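You operate a simulated robot arm through the tools that you are given. There is no shell and no other tool.

Carry out the task below with a simulated robot arm. There is one attempt and no reset: what you move stays moved.

JOB
Put things in order on the keyboard part of the desk. At the end: the red camera card is on the orange juice carton; the white paste tube stands where the teal open can (marked "SODA") stood; the teal open can stands on top of the yellow light meter; the blue white-band mains plug stands on top of the silver cooler; whatever was shut is shut again. Leave all else as you found it, and nothing knocked over.

The check looks at the end state, three seconds after you hand in, the way a careful person would. Anything else that was tipped, shoved, dropped, spilled or broken makes it a failure.

ROBOT AND FRAMES
A 7-joint arm with a two-finger parallel gripper, fixed in place. Base frame: the origin is at the foot of the arm, x ahead of it, y to its left, z up; the work surface is at about z = 0. Lengths are in m, angles in rad, forces in N, time in s.
With the tool pointing down near the work surface it reaches from about 0.24 to 0.62 m from the base axis. Its first joint turns from -1.152 to 1.152 rad. Payload 2.6 kg.
The tool frame sits at the grasp point between the pads (the TCP): z along the fingers, y along the line on which they close. The tips reach 0.03 m beyond it. The gripper opens to 0.094 m. The fingers are 0.028 m wide and 0.01 m thick; the gripper's body (0.05 by 0.096 m) begins 0.055 m behind the TCP.
Orientation is that of the tool frame in the base frame, as [roll, pitch, yaw] about the fixed x, y, z axes, in that order (R = Rz(yaw) Ry(pitch) Rx(roll)). With the fingers straight down and closing along the base's y, the tool's x points along the base's -x, its y along +y and its z along -z.

CONTROLS
- The arm moves only by the tool send_rows. Its argument "targets" is one flat list of numbers, 7 for each row, row after row: the shift along the base's x, y, z in units of 500 mm (1.0 is 500 mm), then the turn, a rotation vector about the base's x, y, z in units of 180 degrees (1.0 is 180 degrees), then the finger opening in cm, from 0 to 9.4. In form: [dx, dy, dz, ax, ay, az, claw, dx, dy, dz, ax, ay, az, claw, ...]. A call has 1 to 20 rows; each row is the pose to reach, as a shift and turn from the pose commanded when the call began. A call with a number of a shift or a turn outside -1 to 1 is refused whole. A row lasts 0.2 s, in which the tool goes at most 0.05 m and 0.15 rad; a call with a longer step from one row to the next is refused whole, and so is a gripper value outside its range. A pose out of reach is approached as far as the arm can. The call stops where the force on the tool passes 40 N (or 10 N more than at its start, if that is more) or the arm is blocked; 0.2 s more then pass. The fingers move at their own pace (about 0.072 m/s each) and stop on an object; they squeeze with about 25 N. The grip force told is the motor's: it shows also when the fingers shut on nothing. Time passes only in rows, and 0.2 s behind the last, so rows that repeat a pose let the fingers close. The reply holds the time, the measured pose of the TCP, the force on the tool along the base axes, the opening and the grip force, in the units named above and with some noise, with the torque about the TCP (base axes, N m) and any sound that the robot's microphone picked up, and new pictures: "show" is both (left out), scene, wrist or none.
- Cameras (640 x 400 px; columns grow to the right, rows downward): "scene" is fixed at [0.0428, 0.4242, 0.5639]; the picture's right is [-0.73, -0.68, 0.00], its down [-0.34, 0.37, -0.86] and it looks along [0.59, -0.63, -0.50] (base axes); focal length 331 px, centre (320, 200). "wrist" rides on the gripper at [0.076, 0.014, -0.103] in the tool frame; the picture's right is [-0.18, 0.98, 0.00], its down [-0.75, -0.14, -0.64] and it looks along [-0.63, -0.12, 0.77] (tool axes); focal length 243 px, centre (320, 200). There is no depth. A picture from a camera that has moved, and an enlarged one, comes with that camera's place and axes in the base frame and with its lens. The place of the scene camera against the robot may be out by one fixed shift of up to 0.018 m in any direction.
- inspect(camera, box): a new picture of the part [left, top, right, bottom] of that camera's present view, enlarged. The clock stands still meanwhile.
- sign_off(): hands the job in; it is judged then, once.

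Places have to be worked out from the pictures, the camera data and where the tool is seen. Open the gripper and draw the arm clear of the work before you hand the job in, unless the task says otherwise.

The tools are called after ">>>" by a JSON object that holds its "api" and its "payload". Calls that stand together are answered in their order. send_rows: Moves the arm, as the interface text tells. Its arguments: {"type":"object","properties":{"targets":{"type":"array"},"show":{"type":"string","enum":["both","scene","wrist","none"]}},"required":["targets"]} The other tools are called the same way: inspect (camera, box) takes an enlarged picture of a part of a camera's view; sign_off () hands the job in.

At the start:

```text
time: 0.0
ee_pos: [0.3607, -0.0176, 0.42]
tcp_rot: [-3.141, 0.0, 3.141]
contact_force: [-0.7, -0.7, -0.2]
moment: [0.02, 0.0, -0.01]
gripper_width: 0.0938
gripper_force: 0.1
```

scene: 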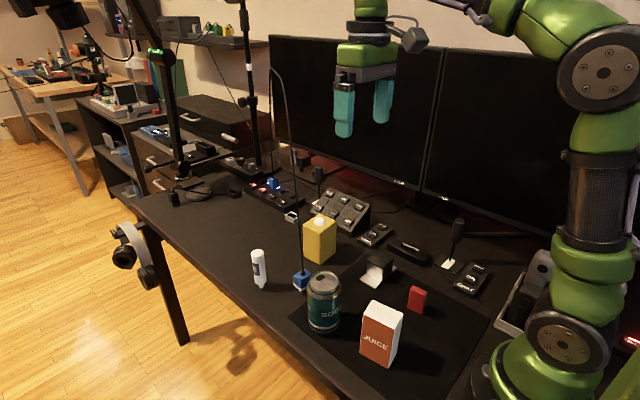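
wrist: 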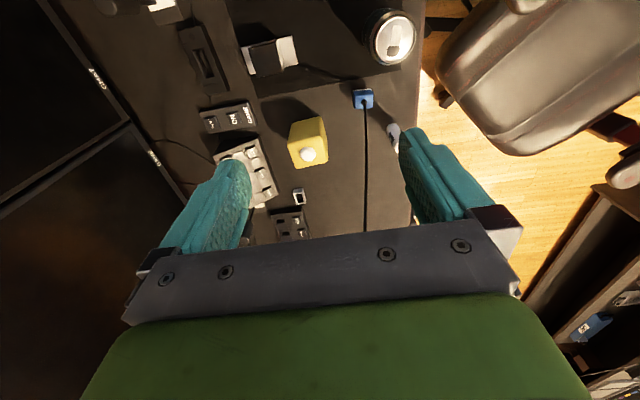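

I'll begin by looking closely at the objects in both camera views before moving anything.

>>> {"api": "inspect", "payload": {"camera": "scene", "box": [220, 180, 500, 380]}}

>>> {"api": "inspect", "payload": {"camera": "wrist", "box": [140, 0, 440, 240]}}

```text
2.00 times, centred on (360, 280) of scene
camera zoom: at [0.0428, 0.4242, 0.5639], right [-0.73, -0.68, 0.0], down [-0.34, 0.37, -0.86], along [0.59, -0.63, -0.5], focal length 662 px, centre (240, 40)
```

zoom: 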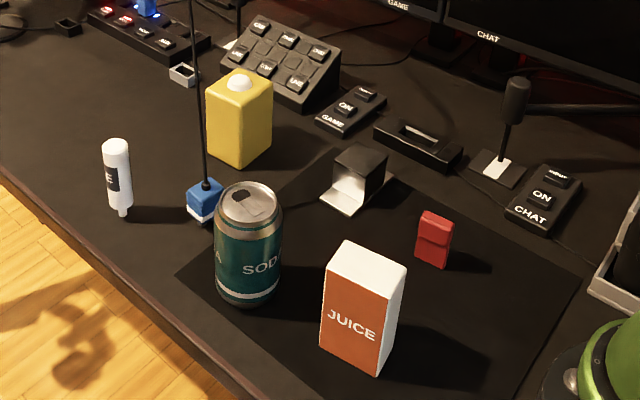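

```text
1.67 times, centred on (290, 120) of wrist
camera zoom: at [0.2851, -0.0012, 0.524], right [0.18, 0.98, 0.0], down [0.75, -0.14, 0.64], along [0.63, -0.12, -0.77], focal length 404 px, centre (370, 333)
```

zoom: 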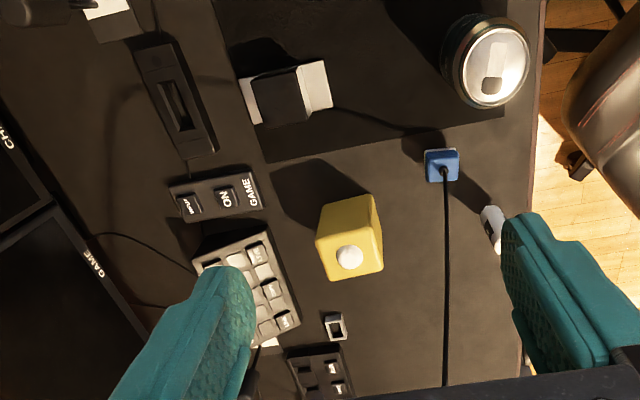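

The layout is clear in outline; now I zoom in on the individual items (the black/silver thing, the card, the plug and its cable, the meter's dome).

>>> {"api": "inspect", "payload": {"camera": "scene", "box": [340, 230, 440, 320]}}

>>> {"api": "inspect", "payload": {"camera": "scene", "box": [240, 200, 350, 300]}}

>>> {"api": "inspect", "payload": {"camera": "scene", "box": [290, 260, 420, 380]}}

>>> {"api": "inspect", "payload": {"camera": "wrist", "box": [220, 10, 330, 90]}}

>>> {"api": "inspect", "payload": {"camera": "scene", "box": [220, 40, 340, 200]}}

>>> {"api": "inspect", "payload": {"camera": "scene", "box": [440, 200, 580, 340]}}

```text
4.44 times, centred on (390, 275) of scene
camera zoom: at [0.0428, 0.4242, 0.5639], right [-0.73, -0.68, 0.0], down [-0.34, 0.37, -0.86], along [0.59, -0.63, -0.5], focal length 1472 px, centre (9, -133)
```

zoom: 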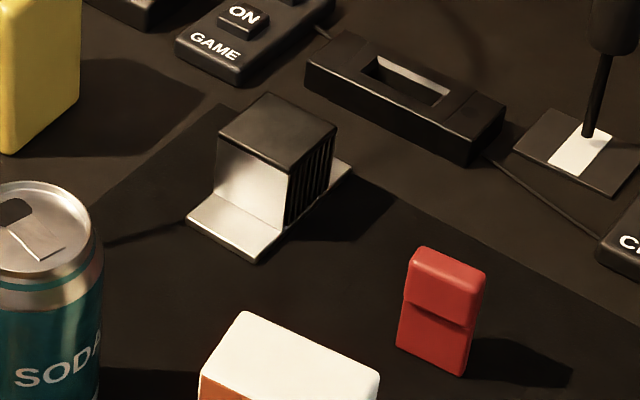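

```text
4.00 times, centred on (295, 250) of scene
camera zoom: at [0.0428, 0.4242, 0.5639], right [-0.73, -0.68, 0.0], down [-0.34, 0.37, -0.86], along [0.59, -0.63, -0.5], focal length 1324 px, centre (420, 0)
```

zoom: 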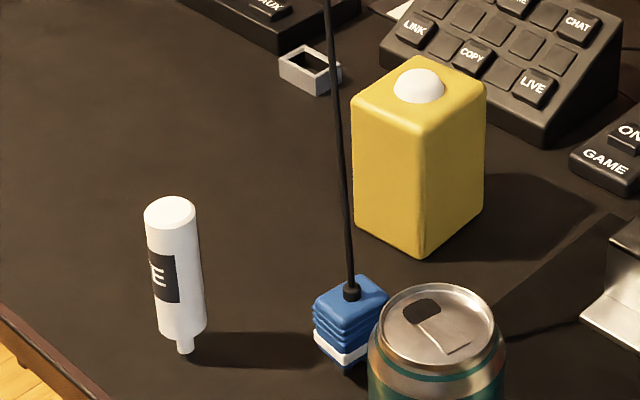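

```text
3.33 times, centred on (355, 320) of scene
camera zoom: at [0.0428, 0.4242, 0.5639], right [-0.73, -0.68, 0.0], down [-0.34, 0.37, -0.86], along [0.59, -0.63, -0.5], focal length 1104 px, centre (203, -200)
```

zoom: 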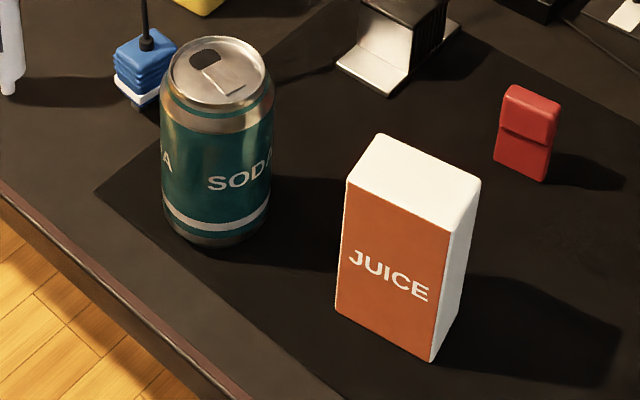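

```text
5.00 times, centred on (275, 50) of wrist
camera zoom: at [0.2851, -0.0012, 0.524], right [0.18, 0.98, 0.0], down [0.75, -0.14, 0.64], along [0.63, -0.12, -0.77], focal length 1213 px, centre (545, 950)
```

zoom: 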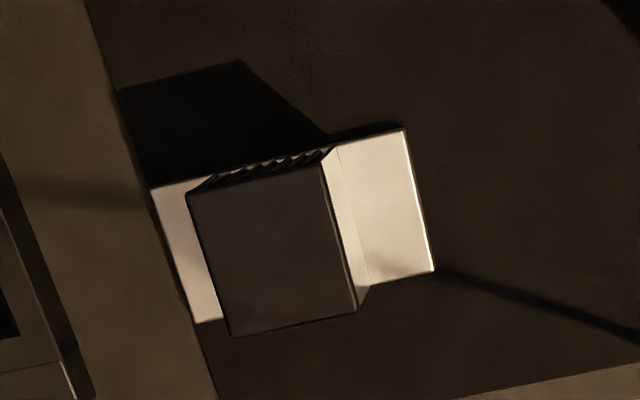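

```text
2.50 times, centred on (280, 120) of scene
camera zoom: at [0.0428, 0.4242, 0.5639], right [-0.73, -0.68, 0.0], down [-0.34, 0.37, -0.86], along [0.59, -0.63, -0.5], focal length 828 px, centre (420, 400)
```

zoom: 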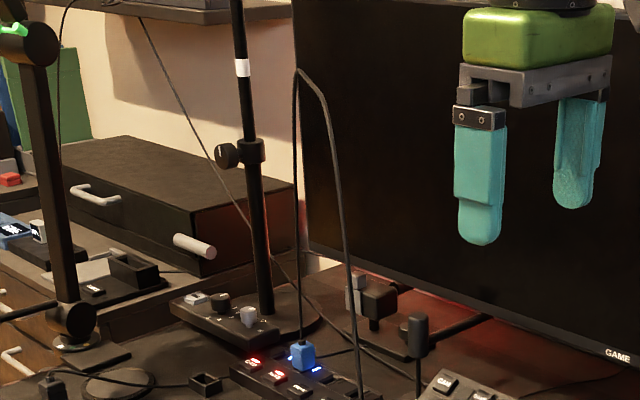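

```text
2.86 times, centred on (510, 270) of scene
camera zoom: at [0.0428, 0.4242, 0.5639], right [-0.73, -0.68, 0.0], down [-0.34, 0.37, -0.86], along [0.59, -0.63, -0.5], focal length 946 px, centre (-223, 0)
```

zoom: 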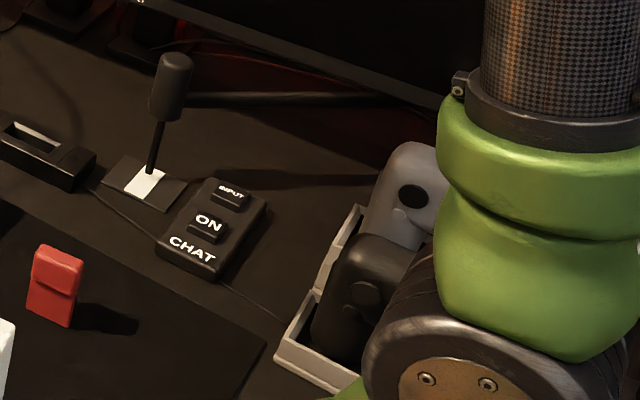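

The cooler is a finned silver heat sink with a black cap, and the plug's cable loops up and over to the power strip. I'll look more closely at the meter's dome, the plug and the tube's foot.

>>> {"api": "inspect", "payload": {"camera": "scene", "box": [295, 205, 345, 240]}}

>>> {"api": "inspect", "payload": {"camera": "wrist", "box": [270, 100, 350, 180]}}

>>> {"api": "inspect", "payload": {"camera": "scene", "box": [240, 240, 320, 300]}}

>>> {"api": "inspect", "payload": {"camera": "scene", "box": [395, 280, 435, 320]}}

>>> {"api": "inspect", "payload": {"camera": "scene", "box": [235, 150, 345, 240]}}

>>> {"api": "inspect", "payload": {"camera": "wrist", "box": [340, 0, 440, 150]}}

```text
11.43 times, centred on (320, 222) of scene
camera zoom: at [0.0428, 0.4242, 0.5639], right [-0.73, -0.68, 0.0], down [-0.34, 0.37, -0.86], along [0.59, -0.63, -0.5], focal length 3784 px, centre (320, -57)
```

zoom: 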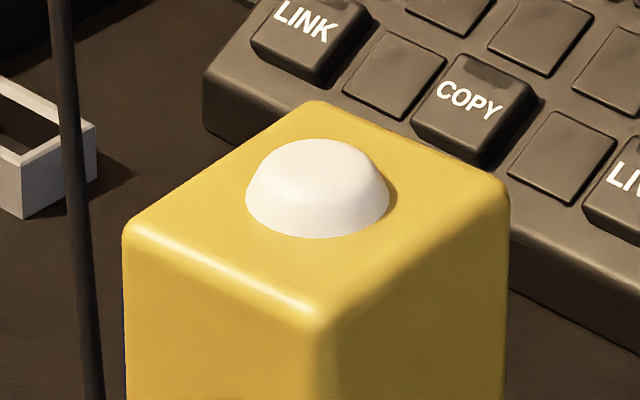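

```text
5.00 times, centred on (310, 140) of wrist
camera zoom: at [0.2851, -0.0012, 0.524], right [0.18, 0.98, 0.0], down [0.75, -0.14, 0.64], along [0.63, -0.12, -0.77], focal length 1213 px, centre (370, 500)
```

zoom: 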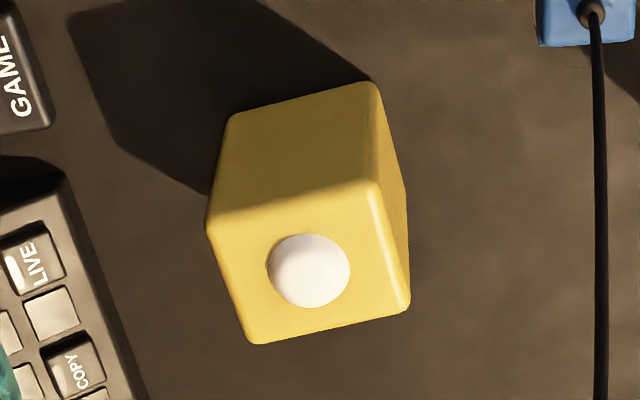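

```text
6.67 times, centred on (280, 270) of scene
camera zoom: at [0.0428, 0.4242, 0.5639], right [-0.73, -0.68, 0.0], down [-0.34, 0.37, -0.86], along [0.59, -0.63, -0.5], focal length 2207 px, centre (587, -267)
```

zoom: 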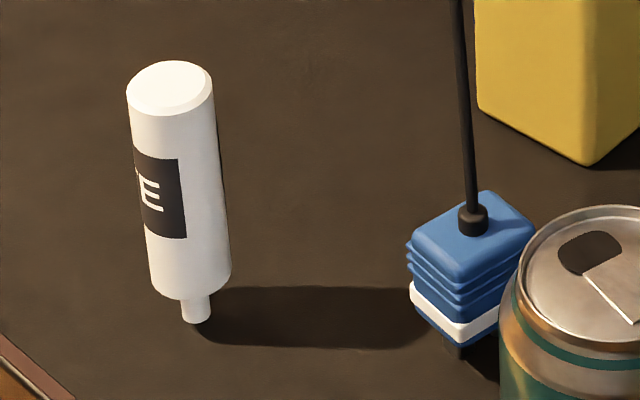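

```text
10.00 times, centred on (415, 300) of scene
camera zoom: at [0.0428, 0.4242, 0.5639], right [-0.73, -0.68, 0.0], down [-0.34, 0.37, -0.86], along [0.59, -0.63, -0.5], focal length 3311 px, centre (-630, -800)
```

zoom: 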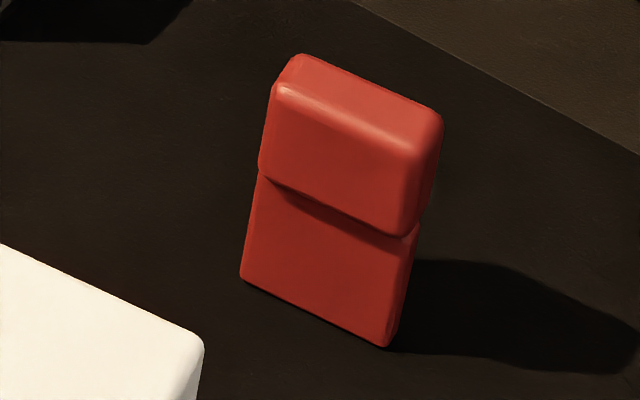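

```text
4.44 times, centred on (290, 195) of scene
camera zoom: at [0.0428, 0.4242, 0.5639], right [-0.73, -0.68, 0.0], down [-0.34, 0.37, -0.86], along [0.59, -0.63, -0.5], focal length 1472 px, centre (453, 222)
```

zoom: 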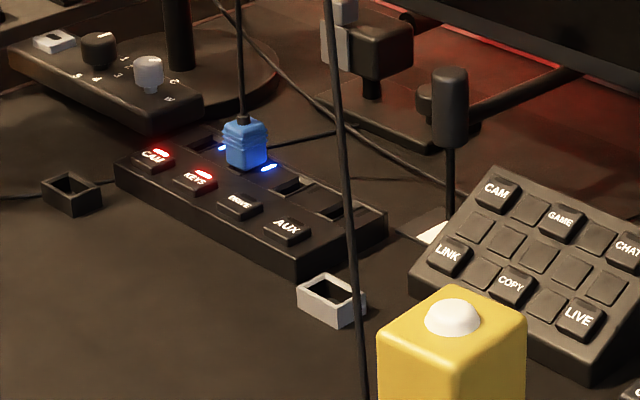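

```text
2.67 times, centred on (390, 75) of wrist
camera zoom: at [0.2851, -0.0012, 0.524], right [0.18, 0.98, 0.0], down [0.75, -0.14, 0.64], along [0.63, -0.12, -0.77], focal length 647 px, centre (133, 533)
```

zoom: 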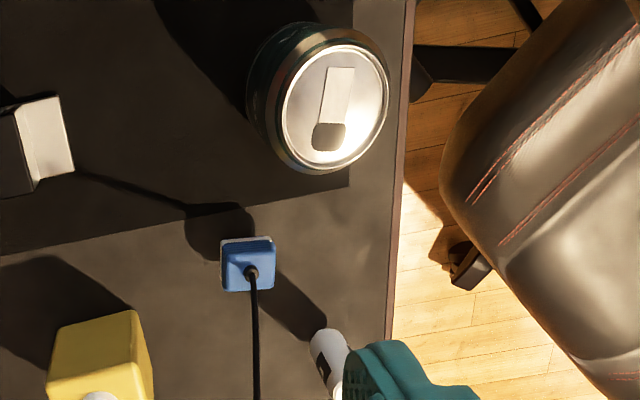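

From the current wrist picture I judge: can ≈ (0.35, 0.09), plug ≈ (0.45, 0.055), tube ≈ (0.53, 0.11), meter ≈ (0.515, -0.067), cooler ≈ (0.35, -0.11), with the plug's cable arching up steeply towards the power strip. I move the arm back and up, away from the cable, to get another view for triangulating.

>>> {"api": "send_rows", "payload": {"targets": [-0.08, 0.03, 0.02, 0, 0, 0, 9.4, -0.16, 0.06, 0.04, 0, 0, 0, 9.4, -0.2, 0.08, 0.06, 0, 0, 0, 9.4, -0.2, 0.08, 0.06, 0, 0, 0, 9.4], "show": "both"}}

```text
time: 1.0
ee_pos: [0.2598, 0.0224, 0.4514]
tcp_rot: [3.141, 0.0, -3.141]
contact_force: [-0.4, 0.3, -1.0]
moment: [0.0, -0.03, 0.04]
gripper_width: 0.0939
gripper_force: 0.1
camera wrist: at [0.184, 0.0391, 0.5543], right [0.18, 0.98, 0.0], down [0.75, -0.14, 0.64], along [0.63, -0.12, -0.77], focal length 243 px, centre (320, 200)
```

scene: 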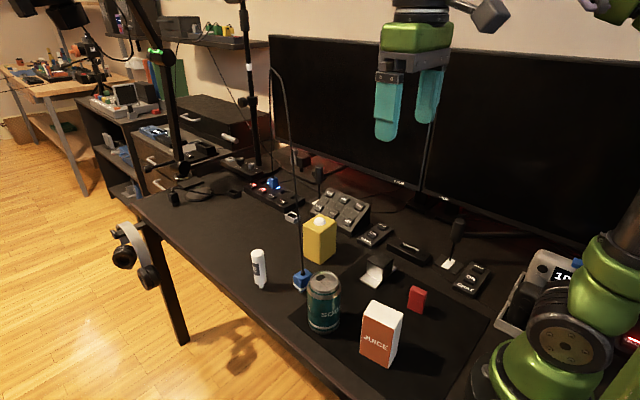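
wrist: 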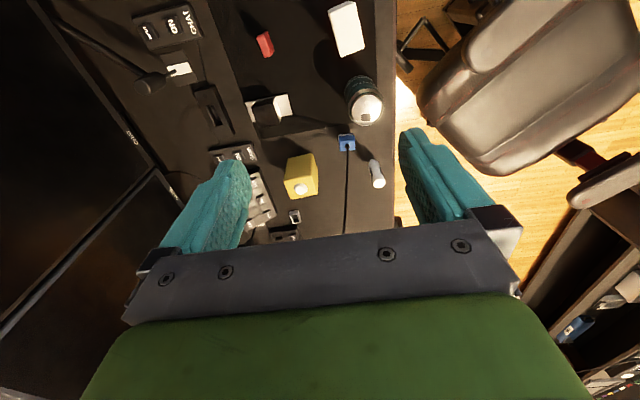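

All items are now in the wrist view; I enlarge the halves of that region to measure them.

>>> {"api": "inspect", "payload": {"camera": "wrist", "box": [230, 0, 400, 110]}}

>>> {"api": "inspect", "payload": {"camera": "wrist", "box": [270, 110, 410, 240]}}

>>> {"api": "inspect", "payload": {"camera": "wrist", "box": [330, 60, 400, 110]}}

>>> {"api": "inspect", "payload": {"camera": "wrist", "box": [330, 120, 400, 200]}}

>>> {"api": "inspect", "payload": {"camera": "wrist", "box": [240, 0, 370, 70]}}

>>> {"api": "inspect", "payload": {"camera": "wrist", "box": [270, 140, 330, 210]}}

```text
3.64 times, centred on (315, 55) of wrist
camera zoom: at [0.184, 0.0391, 0.5543], right [0.18, 0.98, 0.0], down [0.75, -0.14, 0.64], along [0.63, -0.12, -0.77], focal length 882 px, centre (338, 727)
```

zoom: 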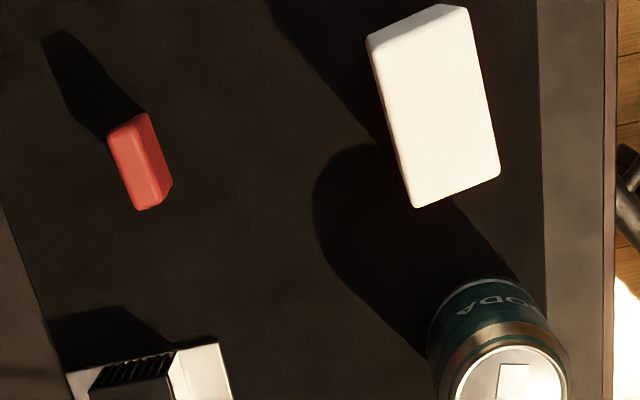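

```text
3.08 times, centred on (340, 175) of wrist
camera zoom: at [0.184, 0.0391, 0.5543], right [0.18, 0.98, 0.0], down [0.75, -0.14, 0.64], along [0.63, -0.12, -0.77], focal length 746 px, centre (258, 277)
```

zoom: 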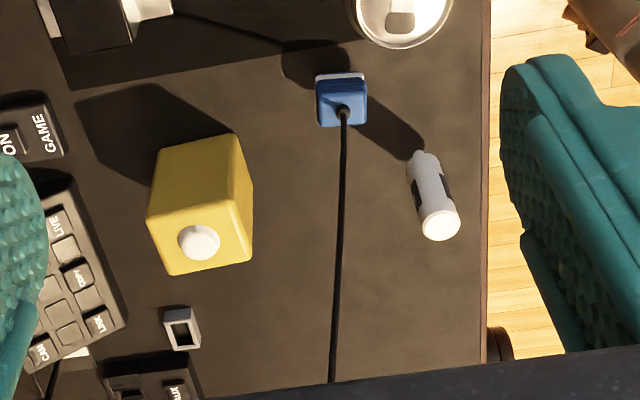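

```text
8.00 times, centred on (365, 85) of wrist
camera zoom: at [0.184, 0.0391, 0.5543], right [0.18, 0.98, 0.0], down [0.75, -0.14, 0.64], along [0.63, -0.12, -0.77], focal length 1941 px, centre (-40, 1120)
```

zoom: 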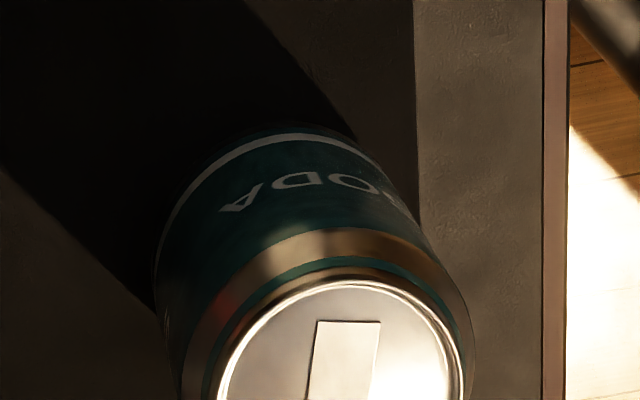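

```text
5.00 times, centred on (365, 160) of wrist
camera zoom: at [0.184, 0.0391, 0.5543], right [0.18, 0.98, 0.0], down [0.75, -0.14, 0.64], along [0.63, -0.12, -0.77], focal length 1213 px, centre (95, 400)
```

zoom: 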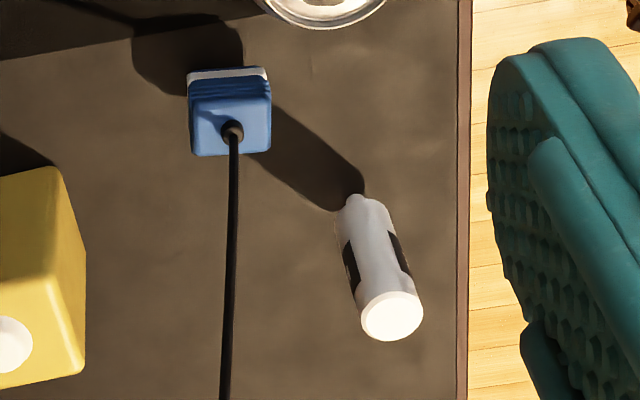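

```text
4.92 times, centred on (305, 35) of wrist
camera zoom: at [0.184, 0.0391, 0.5543], right [0.18, 0.98, 0.0], down [0.75, -0.14, 0.64], along [0.63, -0.12, -0.77], focal length 1194 px, centre (394, 1012)
```

zoom: 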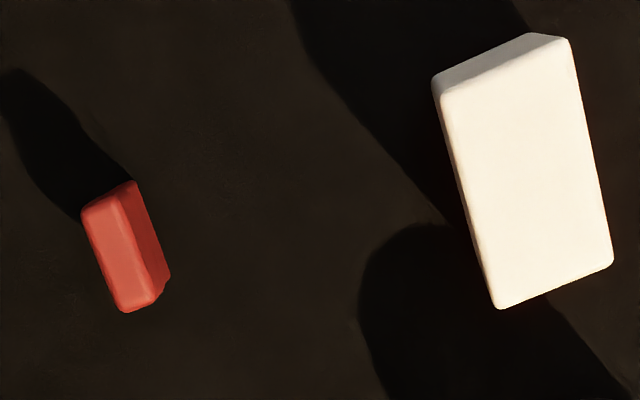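

```text
5.71 times, centred on (300, 175) of wrist
camera zoom: at [0.184, 0.0391, 0.5543], right [0.18, 0.98, 0.0], down [0.75, -0.14, 0.64], along [0.63, -0.12, -0.77], focal length 1386 px, centre (434, 343)
```

zoom: 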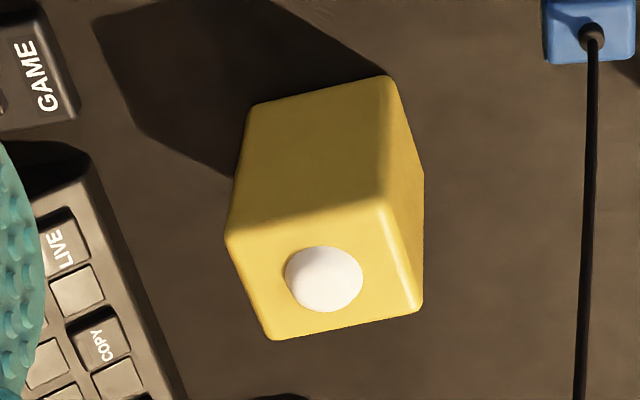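

I have second-view estimates (tube ≈ (0.53, 0.113), carton ≈ (0.231, 0.073, top 0.116), card ≈ (0.232, -0.071), cooler cap ≈ (0.351, -0.107)). The camera position in the replies differs by ~2.5 mm from the nominal mount, so I close the gripper here in free space to calibrate where the TCP appears in the wrist picture.

>>> {"api": "send_rows", "payload": {"targets": [0, 0, 0, 0, 0, 0, 0, 0, 0, 0, 0, 0, 0, 0, 0, 0, 0, 0, 0, 0, 0, 0, 0, 0, 0, 0, 0, 0, 0, 0, 0, 0, 0, 0, 0], "show": "wrist"}}

>>> {"api": "inspect", "payload": {"camera": "wrist", "box": [270, 130, 370, 230]}}

>>> {"api": "inspect", "payload": {"camera": "wrist", "box": [220, 60, 320, 130]}}

>>> {"api": "inspect", "payload": {"camera": "wrist", "box": [340, 60, 400, 150]}}

```text
time: 2.2
ee_pos: [0.2602, 0.0223, 0.4506]
tcp_rot: [-3.141, -0.001, -3.141]
contact_force: [-0.5, 0.5, -0.1]
moment: [0.0, 0.02, 0.01]
gripper_width: 0.0
gripper_force: 25.0
camera wrist: at [0.1844, 0.0389, 0.5542], right [0.18, 0.98, 0.0], down [0.75, -0.14, 0.64], along [0.63, -0.12, -0.77], focal length 243 px, centre (320, 200)
```

wrist: 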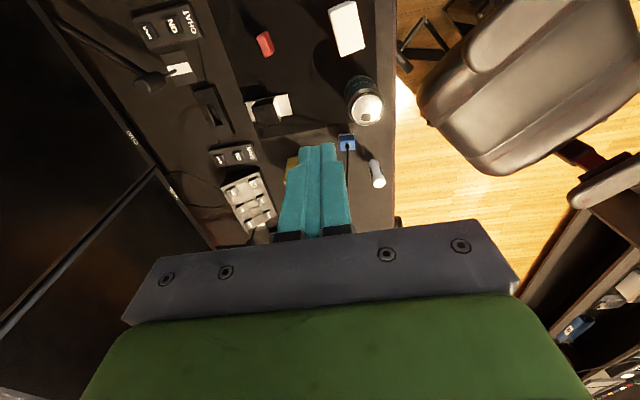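

```text
4.00 times, centred on (320, 180) of wrist
camera zoom: at [0.1844, 0.0389, 0.5542], right [0.18, 0.98, 0.0], down [0.75, -0.14, 0.64], along [0.63, -0.12, -0.77], focal length 970 px, centre (320, 280)
```

zoom: 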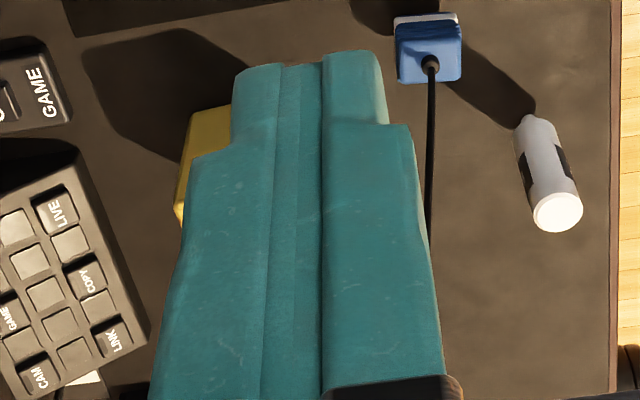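

```text
5.71 times, centred on (270, 95) of wrist
camera zoom: at [0.1844, 0.0389, 0.5542], right [0.18, 0.98, 0.0], down [0.75, -0.14, 0.64], along [0.63, -0.12, -0.77], focal length 1386 px, centre (606, 800)
```

zoom: 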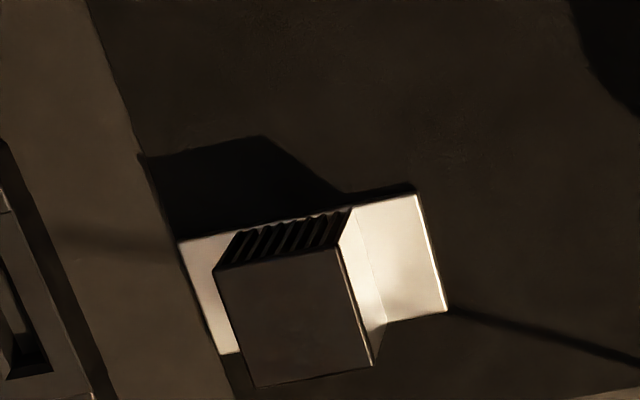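

```text
4.44 times, centred on (370, 105) of wrist
camera zoom: at [0.1844, 0.0389, 0.5542], right [0.18, 0.98, 0.0], down [0.75, -0.14, 0.64], along [0.63, -0.12, -0.77], focal length 1078 px, centre (98, 622)
```

zoom: 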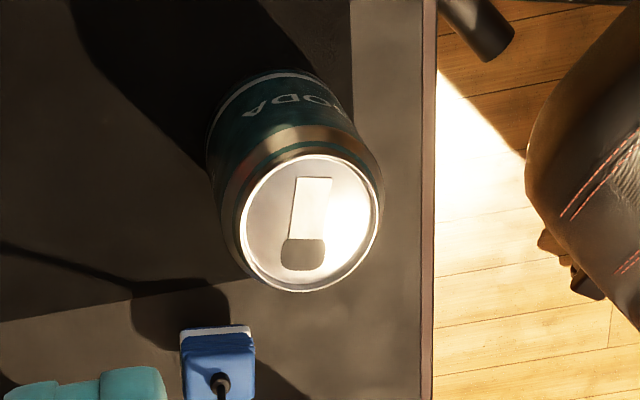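

The finger seam in the picture agrees with the reported camera position, so I use those reported positions. Combining the two views: can (0.351, 0.093), dome (0.509, -0.066, top ≈ 0.11), cooler cap (0.3505, -0.106, ≈ 0.055), plug (0.452, 0.053, ≈ 0.045). I start with the card: move to hover over it at z ≈ 0.20 with a small yaw to match it.

>>> {"api": "send_rows", "payload": {"targets": [-0.009, -0.0313, -0.0833, 0, 0, 0.0061, 5, -0.018, -0.0626, -0.1666, 0, 0, 0.0122, 5, -0.027, -0.0939, -0.2499, 0, 0, 0.0183, 5, -0.036, -0.1252, -0.3332, 0, 0, 0.0244, 5, -0.045, -0.1565, -0.4165, 0, 0, 0.0305, 5, -0.054, -0.1878, -0.4998, 0, 0, 0.0367, 5, -0.054, -0.1878, -0.4998, 0, 0, 0.0367, 5], "show": "both"}}

>>> {"api": "inspect", "payload": {"camera": "wrist", "box": [260, 50, 380, 150]}}

```text
time: 3.8
ee_pos: [0.2333, -0.072, 0.1993]
tcp_rot: [3.141, -0.001, -3.026]
contact_force: [0.2, 0.0, -0.5]
moment: [0.01, 0.0, -0.03]
gripper_width: 0.0501
gripper_force: 0.1
camera wrist: at [0.1562, -0.0645, 0.3032], right [0.07, 1.0, 0.0], down [0.76, -0.05, 0.64], along [0.64, -0.04, -0.77], focal length 243 px, centre (320, 200)
```

scene: 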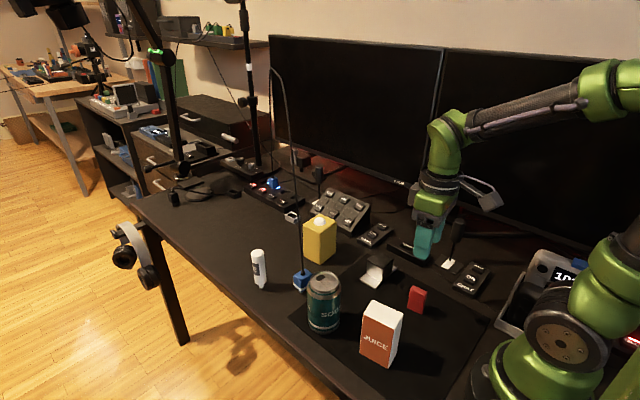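
wrist: 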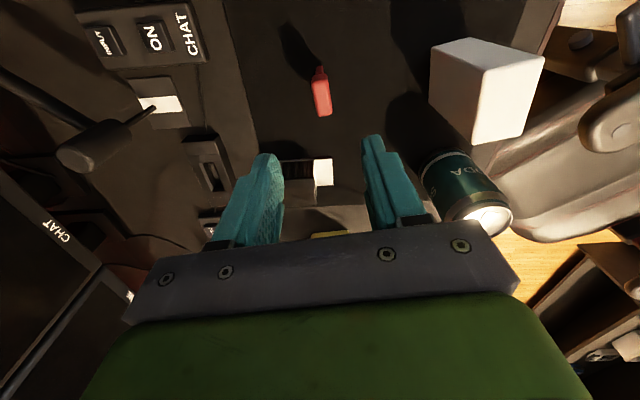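

```text
4.00 times, centred on (320, 100) of wrist
camera zoom: at [0.1562, -0.0645, 0.3032], right [0.07, 1.0, 0.0], down [0.76, -0.05, 0.64], along [0.64, -0.04, -0.77], focal length 970 px, centre (320, 600)
```

zoom: 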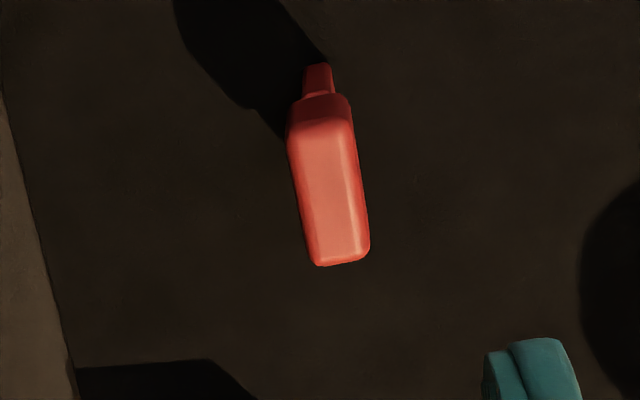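

The close-up shows the card's head centred at about (0.2335, -0.067), 7° yaw as matched, roughly 15 mm thick. I shift +5 mm in y, lower to TCP z ≈ 0.045 and close on the head.

>>> {"api": "send_rows", "payload": {"targets": [0, 0.009, -0.08, 0, 0, 0, 5, 0, 0.009, -0.16, 0, 0, 0, 5, 0, 0.009, -0.24, 0, 0, 0, 5, 0, 0.009, -0.3, 0, 0, 0, 5, 0, 0.009, -0.307, 0, 0, 0, 5, 0, 0.009, -0.307, 0, 0, 0, 5], "show": "both"}}

>>> {"api": "inspect", "payload": {"camera": "wrist", "box": [260, 110, 380, 210]}}

>>> {"api": "inspect", "payload": {"camera": "scene", "box": [360, 230, 480, 330]}}

```text
time: 5.2
ee_pos: [0.2336, -0.0689, 0.0471]
tcp_rot: [-3.141, 0.0, -3.028]
contact_force: [0.0, 0.2, -0.1]
moment: [-0.01, 0.0, -0.03]
gripper_width: 0.0501
gripper_force: 0.0
camera wrist: at [0.157, -0.0596, 0.1499], right [0.07, 1.0, 0.0], down [0.76, -0.05, 0.64], along [0.64, -0.04, -0.77], focal length 243 px, centre (320, 200)
```

scene: 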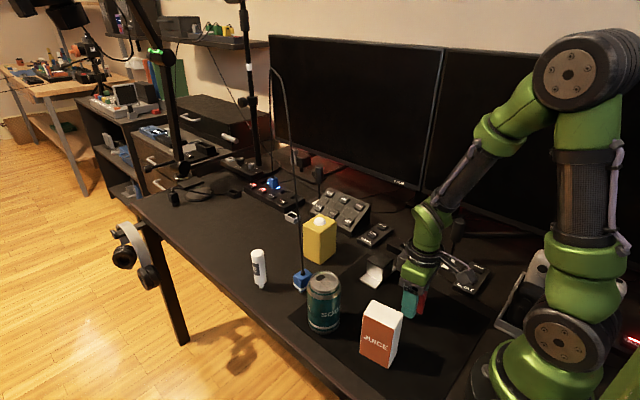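
wrist: 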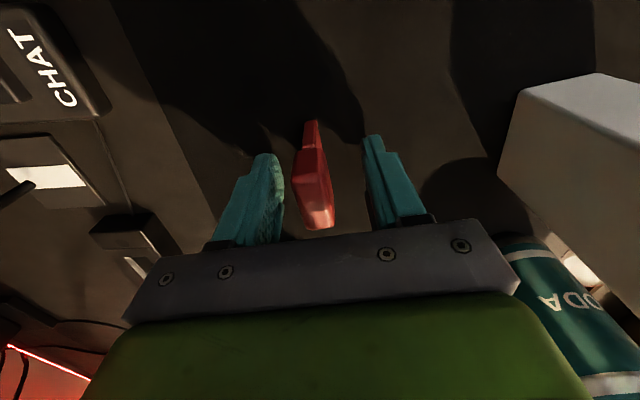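

```text
4.00 times, centred on (320, 160) of wrist
camera zoom: at [0.157, -0.0596, 0.1499], right [0.07, 1.0, 0.0], down [0.76, -0.05, 0.64], along [0.64, -0.04, -0.77], focal length 970 px, centre (320, 360)
```

zoom: 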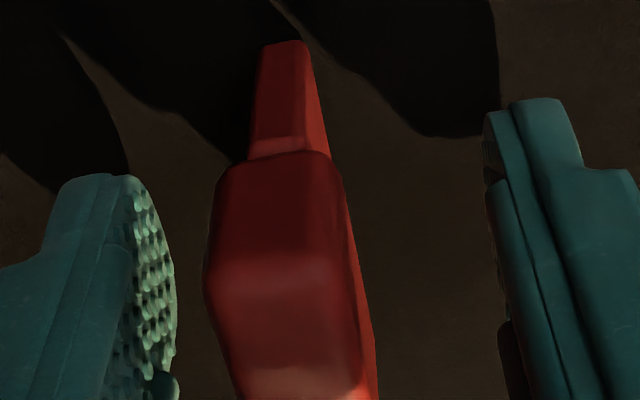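

```text
4.00 times, centred on (420, 280) of scene
camera zoom: at [0.0428, 0.4242, 0.5639], right [-0.73, -0.68, 0.0], down [-0.34, 0.37, -0.86], along [0.59, -0.63, -0.5], focal length 1324 px, centre (-80, -120)
```

zoom: 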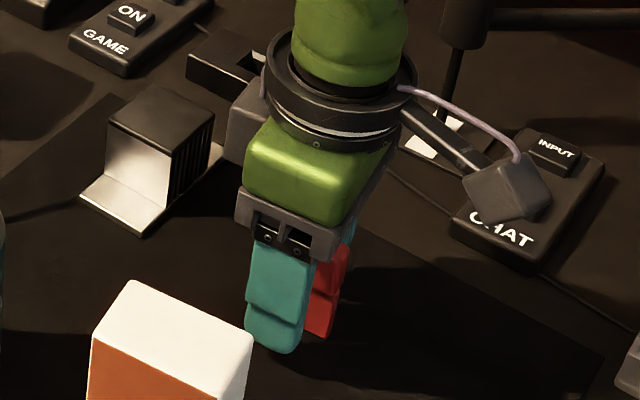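

The card head stands centred between the fingers. I close on it and check the grip.

>>> {"api": "send_rows", "payload": {"targets": [0, 0, 0, 0, 0, 0, 0.5, 0, 0, 0, 0, 0, 0, 0.5, 0, 0, 0, 0, 0, 0, 0.5, 0, 0, 0, 0, 0, 0, 0.5], "show": "wrist"}}

>>> {"api": "inspect", "payload": {"camera": "wrist", "box": [260, 110, 380, 210]}}

```text
time: 6.2
ee_pos: [0.2343, -0.0669, 0.0472]
tcp_rot: [3.141, -0.002, -3.025]
contact_force: [-0.1, -0.3, -0.1]
moment: [0.01, -0.02, -0.01]
gripper_width: 0.0191
gripper_force: 24.7
camera wrist: at [0.1571, -0.0597, 0.1502], right [0.07, 1.0, 0.0], down [0.76, -0.05, 0.64], along [0.64, -0.04, -0.77], focal length 243 px, centre (320, 200)
```

wrist: 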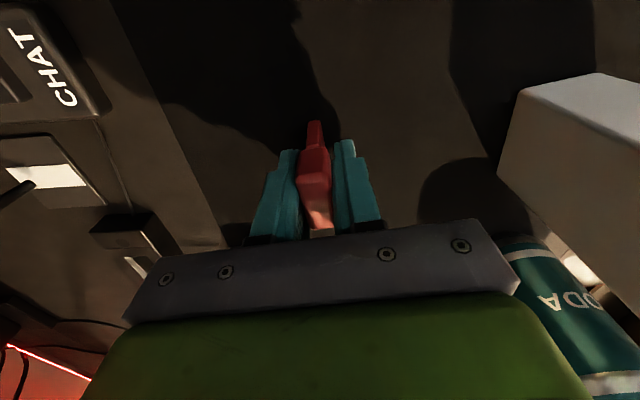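

```text
4.00 times, centred on (320, 160) of wrist
camera zoom: at [0.1571, -0.0597, 0.1502], right [0.07, 1.0, 0.0], down [0.76, -0.05, 0.64], along [0.64, -0.04, -0.77], focal length 970 px, centre (320, 360)
```

zoom: 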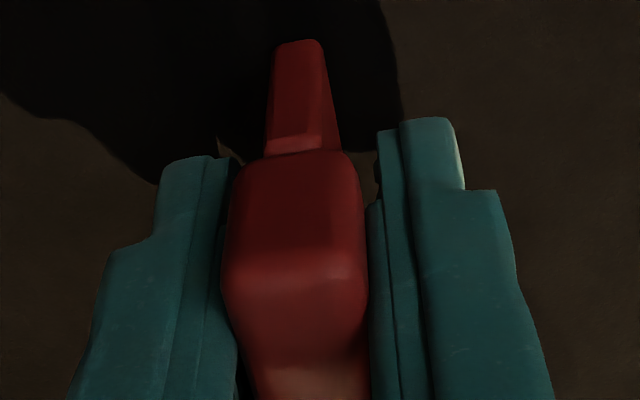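

The card is gripped (19 mm wide, 25 N). I lift it straight up, carry it across at z ≈ 0.23 to above the carton at about (0.2315, 0.0726), with 2° more yaw, and look.

>>> {"api": "send_rows", "payload": {"targets": [0, 0, 0.06, 0, 0, 0, 0.5, 0, 0, 0.15, 0, 0, 0, 0.5, 0, 0, 0.24, 0, 0, 0, 0.5, 0, 0, 0.33, 0, 0, 0, 0.5, 0, 0, 0.36, 0, 0, 0, 0.5, -0.001, 0.06, 0.36, 0, 0, 0.003, 0.5, -0.002, 0.15, 0.36, 0, 0, 0.006, 0.5, -0.003, 0.23, 0.36, 0, 0, 0.009, 0.5, -0.004, 0.279, 0.36, 0, 0, 0.011, 0.5, -0.004, 0.279, 0.36, 0, 0, 0.011, 0.5], "show": "both"}}

>>> {"api": "inspect", "payload": {"camera": "wrist", "box": [260, 60, 380, 200]}}

>>> {"api": "inspect", "payload": {"camera": "scene", "box": [330, 220, 450, 380]}}

```text
time: 8.4
ee_pos: [0.2325, 0.0723, 0.2272]
tcp_rot: [-3.141, 0.0, -2.99]
contact_force: [-0.5, -0.3, -0.6]
moment: [-0.01, 0.0, -0.03]
gripper_width: 0.0191
gripper_force: 25.7
camera wrist: at [0.1551, 0.0775, 0.3304], right [0.04, 1.0, 0.0], down [0.77, -0.03, 0.64], along [0.64, -0.02, -0.77], focal length 243 px, centre (320, 200)
```

scene: 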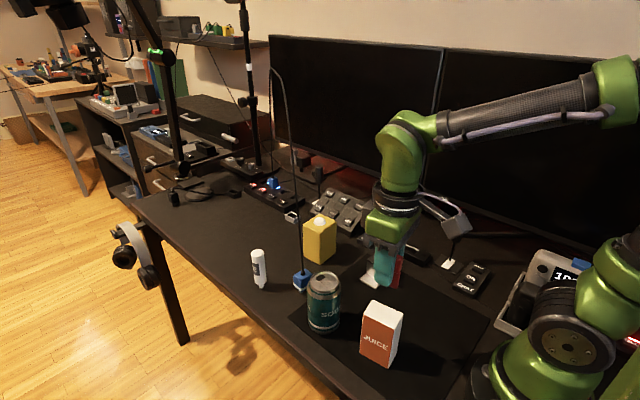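
wrist: 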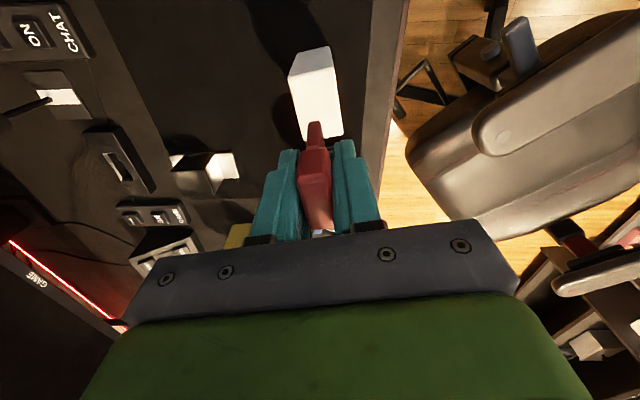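

```text
2.86 times, centred on (320, 130) of wrist
camera zoom: at [0.1551, 0.0775, 0.3304], right [0.04, 1.0, 0.0], down [0.77, -0.03, 0.64], along [0.64, -0.02, -0.77], focal length 693 px, centre (320, 400)
```

zoom: 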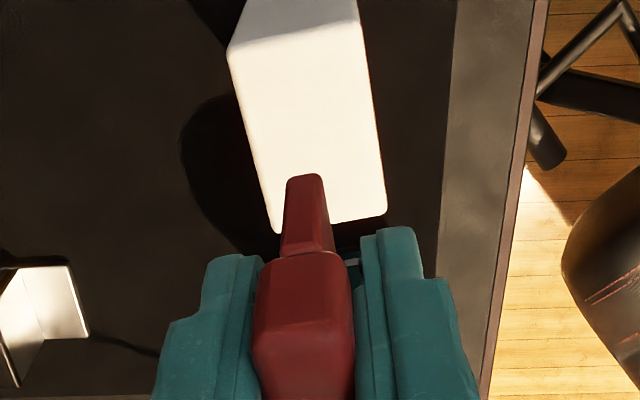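

```text
2.50 times, centred on (390, 300) of scene
camera zoom: at [0.0428, 0.4242, 0.5639], right [-0.73, -0.68, 0.0], down [-0.34, 0.37, -0.86], along [0.59, -0.63, -0.5], focal length 828 px, centre (145, -50)
```

zoom: 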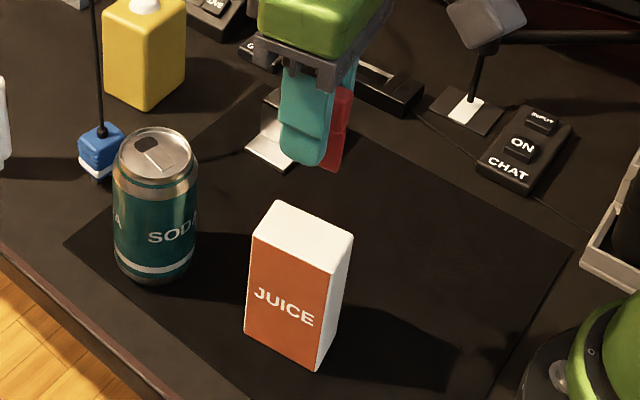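

Fresh measurement puts the carton top's centre at (0.2295, 0.0727) with the card's foot just inside, centred about (0.233, 0.074). I lower to ~1 cm above the expected contact.

>>> {"api": "send_rows", "payload": {"targets": [-0.002, -0.002, -0.05, 0, 0, 0, 0.5, -0.004, -0.002, -0.1, 0, 0, 0, 0.5, -0.004, -0.002, -0.108, 0, 0, 0, 0.5, -0.004, -0.002, -0.108, 0, 0, 0, 0.5], "show": "both"}}

>>> {"api": "inspect", "payload": {"camera": "wrist", "box": [260, 60, 380, 200]}}

>>> {"api": "inspect", "payload": {"camera": "scene", "box": [330, 240, 450, 340]}}

```text
time: 9.4
ee_pos: [0.2306, 0.0703, 0.1731]
tcp_rot: [-3.141, 0.002, -2.991]
contact_force: [-0.6, 0.1, -0.7]
moment: [0.0, 0.02, 0.04]
gripper_width: 0.0193
gripper_force: 24.9
camera wrist: at [0.153, 0.0764, 0.2765], right [0.04, 1.0, 0.0], down [0.77, -0.03, 0.64], along [0.64, -0.02, -0.77], focal length 243 px, centre (320, 200)
```

scene: 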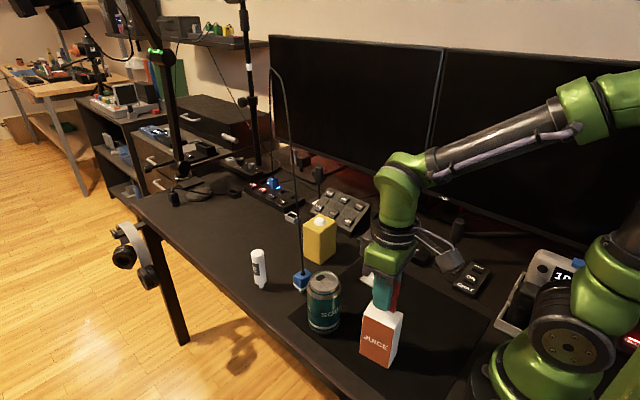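
wrist: 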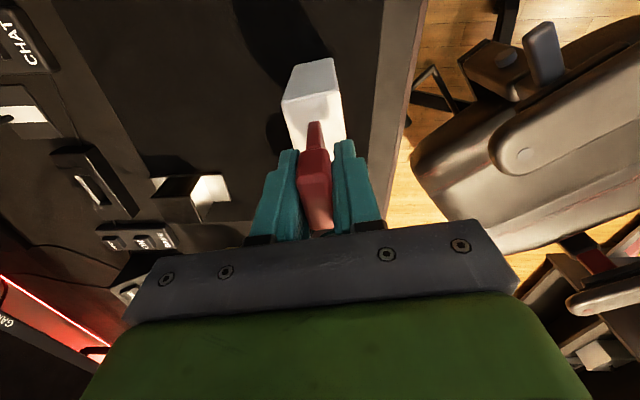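

```text
2.86 times, centred on (320, 130) of wrist
camera zoom: at [0.153, 0.0764, 0.2765], right [0.04, 1.0, 0.0], down [0.77, -0.03, 0.64], along [0.64, -0.02, -0.77], focal length 693 px, centre (320, 400)
```

zoom: 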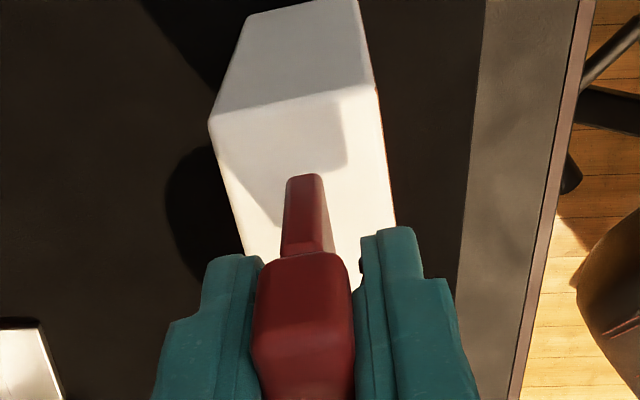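

```text
4.00 times, centred on (390, 290) of scene
camera zoom: at [0.0428, 0.4242, 0.5639], right [-0.73, -0.68, 0.0], down [-0.34, 0.37, -0.86], along [0.59, -0.63, -0.5], focal length 1324 px, centre (40, -160)
```

zoom: 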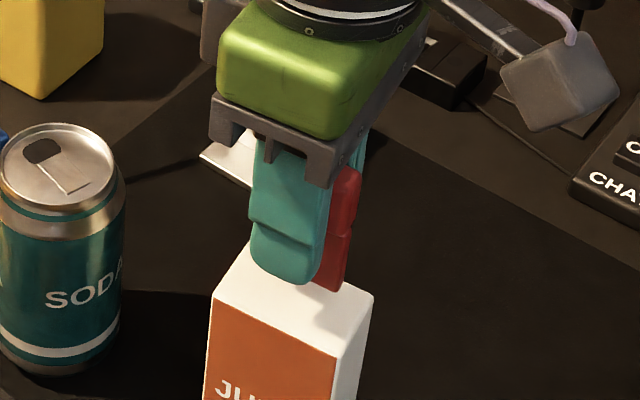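

The card hangs just above the carton top, well inside its edges. I lower slowly in ~2 mm steps and watch the force.

>>> {"api": "send_rows", "payload": {"targets": [0, 0, -0.005, 0, 0, 0, 0.5, 0, 0, -0.01, 0, 0, 0, 0.5, 0, 0, -0.014, 0, 0, 0, 0.5, 0, 0, -0.017, 0, 0, 0, 0.5, 0, 0, -0.017, 0, 0, 0, 0.5], "show": "wrist"}}

>>> {"api": "inspect", "payload": {"camera": "scene", "box": [360, 270, 420, 340]}}

```text
time: 10.6
ee_pos: [0.2295, 0.0714, 0.1648]
tcp_rot: [3.14, 0.0, -2.991]
contact_force: [0.8, -0.5, 0.3]
moment: [0.0, 0.0, 0.02]
gripper_width: 0.0192
gripper_force: 24.4
camera wrist: at [0.1529, 0.0767, 0.2679], right [0.04, 1.0, 0.0], down [0.77, -0.03, 0.64], along [0.64, -0.02, -0.77], focal length 243 px, centre (320, 200)
```

wrist: 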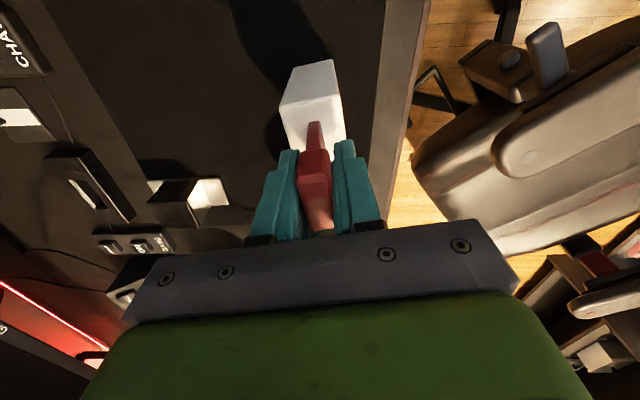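

```text
5.71 times, centred on (390, 305) of scene
camera zoom: at [0.0428, 0.4242, 0.5639], right [-0.73, -0.68, 0.0], down [-0.34, 0.37, -0.86], along [0.59, -0.63, -0.5], focal length 1892 px, centre (-80, -400)
```

zoom: 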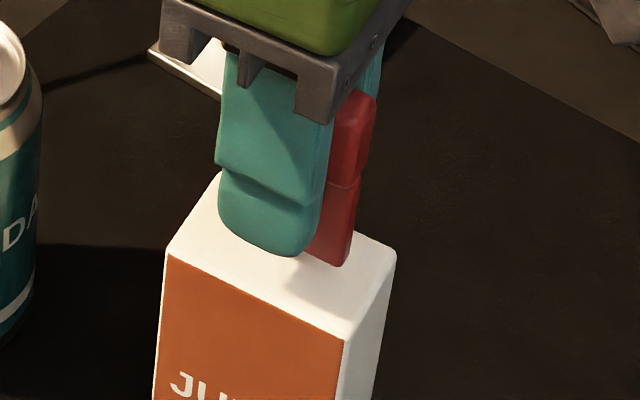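

No contact force yet at z = 0.165; I keep lowering by about 1 mm per row.

>>> {"api": "send_rows", "payload": {"targets": [0, 0, -0.002, 0, 0, 0, 0.5, 0, 0, -0.004, 0, 0, 0, 0.5, 0, 0, -0.004, 0, 0, 0, 0.5], "show": "none"}}

>>> {"api": "inspect", "payload": {"camera": "wrist", "box": [280, 50, 360, 170]}}

```text
time: 11.4
ee_pos: [0.2292, 0.0714, 0.1622]
tcp_rot: [-3.141, 0.0, -2.991]
contact_force: [-0.9, 0.5, 0.2]
moment: [0.0, 0.0, -0.01]
gripper_width: 0.0194
gripper_force: 24.9
```

```text
3.33 times, centred on (320, 110) of wrist
camera zoom: at [0.1528, 0.0766, 0.266], right [0.04, 1.0, 0.0], down [0.77, -0.03, 0.64], along [0.64, -0.02, -0.77], focal length 809 px, centre (320, 500)
```

zoom: 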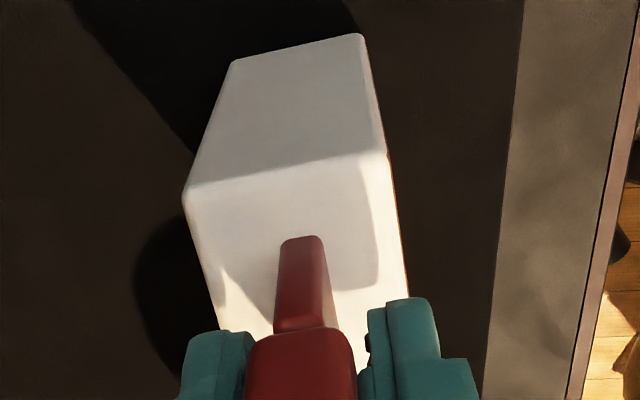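

Still no contact (force ≈ 0 at z = 0.162); a few more millimetres down, one small step at a time.

>>> {"api": "send_rows", "payload": {"targets": [0, 0, -0.002, 0, 0, 0, 0.5, 0, 0, -0.004, 0, 0, 0, 0.5, 0, 0, -0.004, 0, 0, 0, 0.5], "show": "none"}}

>>> {"api": "inspect", "payload": {"camera": "scene", "box": [370, 280, 420, 330]}}

```text
time: 12.2
ee_pos: [0.2303, 0.0712, 0.1595]
tcp_rot: [3.14, 0.001, -2.989]
contact_force: [-0.1, -0.6, 0.0]
moment: [-0.03, 0.01, -0.03]
gripper_width: 0.0189
gripper_force: 24.6
```

```text
8.00 times, centred on (395, 305) of scene
camera zoom: at [0.0428, 0.4242, 0.5639], right [-0.73, -0.68, 0.0], down [-0.34, 0.37, -0.86], along [0.59, -0.63, -0.5], focal length 2649 px, centre (-280, -640)
```

zoom: 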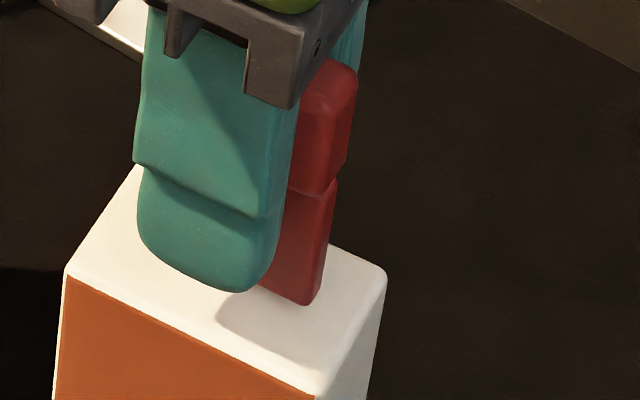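

The card's foot still seems a few millimetres above the top face. I continue down slowly.

>>> {"api": "send_rows", "payload": {"targets": [0, 0, -0.003, 0, 0, 0, 0.5, 0, 0, -0.006, 0, 0, 0, 0.5, 0, 0, -0.006, 0, 0, 0, 0.5], "show": "none"}}

>>> {"api": "inspect", "payload": {"camera": "scene", "box": [370, 280, 420, 330]}}

```text
time: 13.0
ee_pos: [0.2295, 0.0701, 0.1563]
tcp_rot: [-3.141, -0.001, -2.992]
contact_force: [0.5, -0.1, 0.1]
moment: [-0.03, 0.0, 0.01]
gripper_width: 0.0192
gripper_force: 24.9
```

```text
8.00 times, centred on (395, 305) of scene
camera zoom: at [0.0428, 0.4242, 0.5639], right [-0.73, -0.68, 0.0], down [-0.34, 0.37, -0.86], along [0.59, -0.63, -0.5], focal length 2649 px, centre (-280, -640)
```

zoom: 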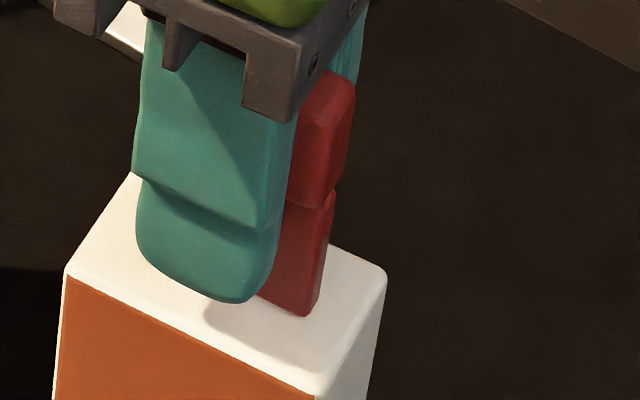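

Still lowering freely and the gap shrinking; another 3 mm in small steps.

>>> {"api": "send_rows", "payload": {"targets": [0, 0, -0.002, 0, 0, 0, 0.5, 0, 0, -0.004, 0, 0, 0, 0.5, 0, 0, -0.004, 0, 0, 0, 0.5], "show": "none"}}

>>> {"api": "inspect", "payload": {"camera": "scene", "box": [370, 280, 420, 330]}}

>>> {"api": "inspect", "payload": {"camera": "wrist", "box": [280, 50, 360, 170]}}

```text
time: 13.8
ee_pos: [0.2306, 0.0714, 0.1555]
tcp_rot: [-3.142, 0.003, -2.992]
contact_force: [-0.9, -0.2, 15.3]
moment: [-0.05, 0.18, 0.0]
gripper_width: 0.0191
gripper_force: 24.5
```

```text
8.00 times, centred on (395, 305) of scene
camera zoom: at [0.0427, 0.4242, 0.5639], right [-0.73, -0.68, 0.0], down [-0.34, 0.37, -0.86], along [0.59, -0.63, -0.5], focal length 2649 px, centre (-280, -640)
```

zoom: 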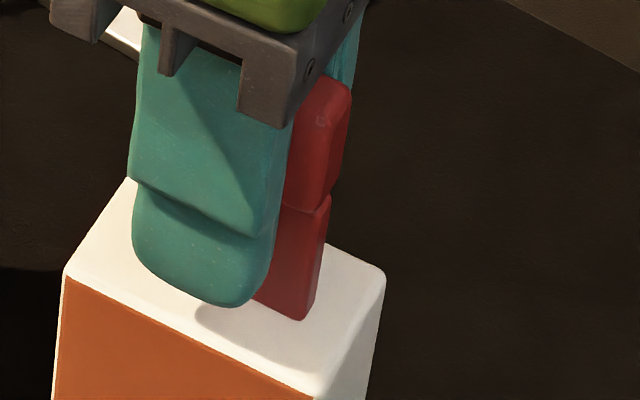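

```text
3.33 times, centred on (320, 110) of wrist
camera zoom: at [0.1531, 0.0767, 0.2592], right [0.04, 1.0, 0.0], down [0.77, -0.03, 0.64], along [0.64, -0.02, -0.77], focal length 809 px, centre (320, 500)
```

zoom: 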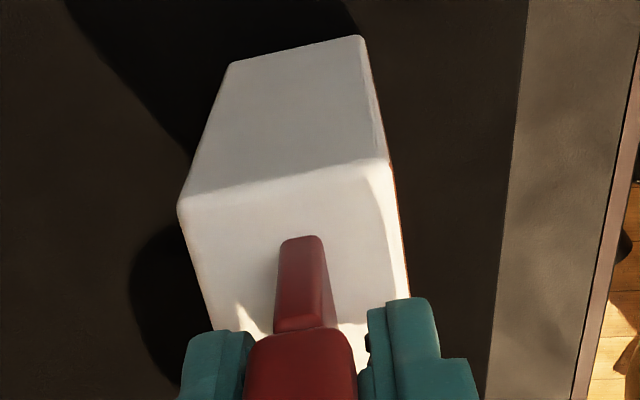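

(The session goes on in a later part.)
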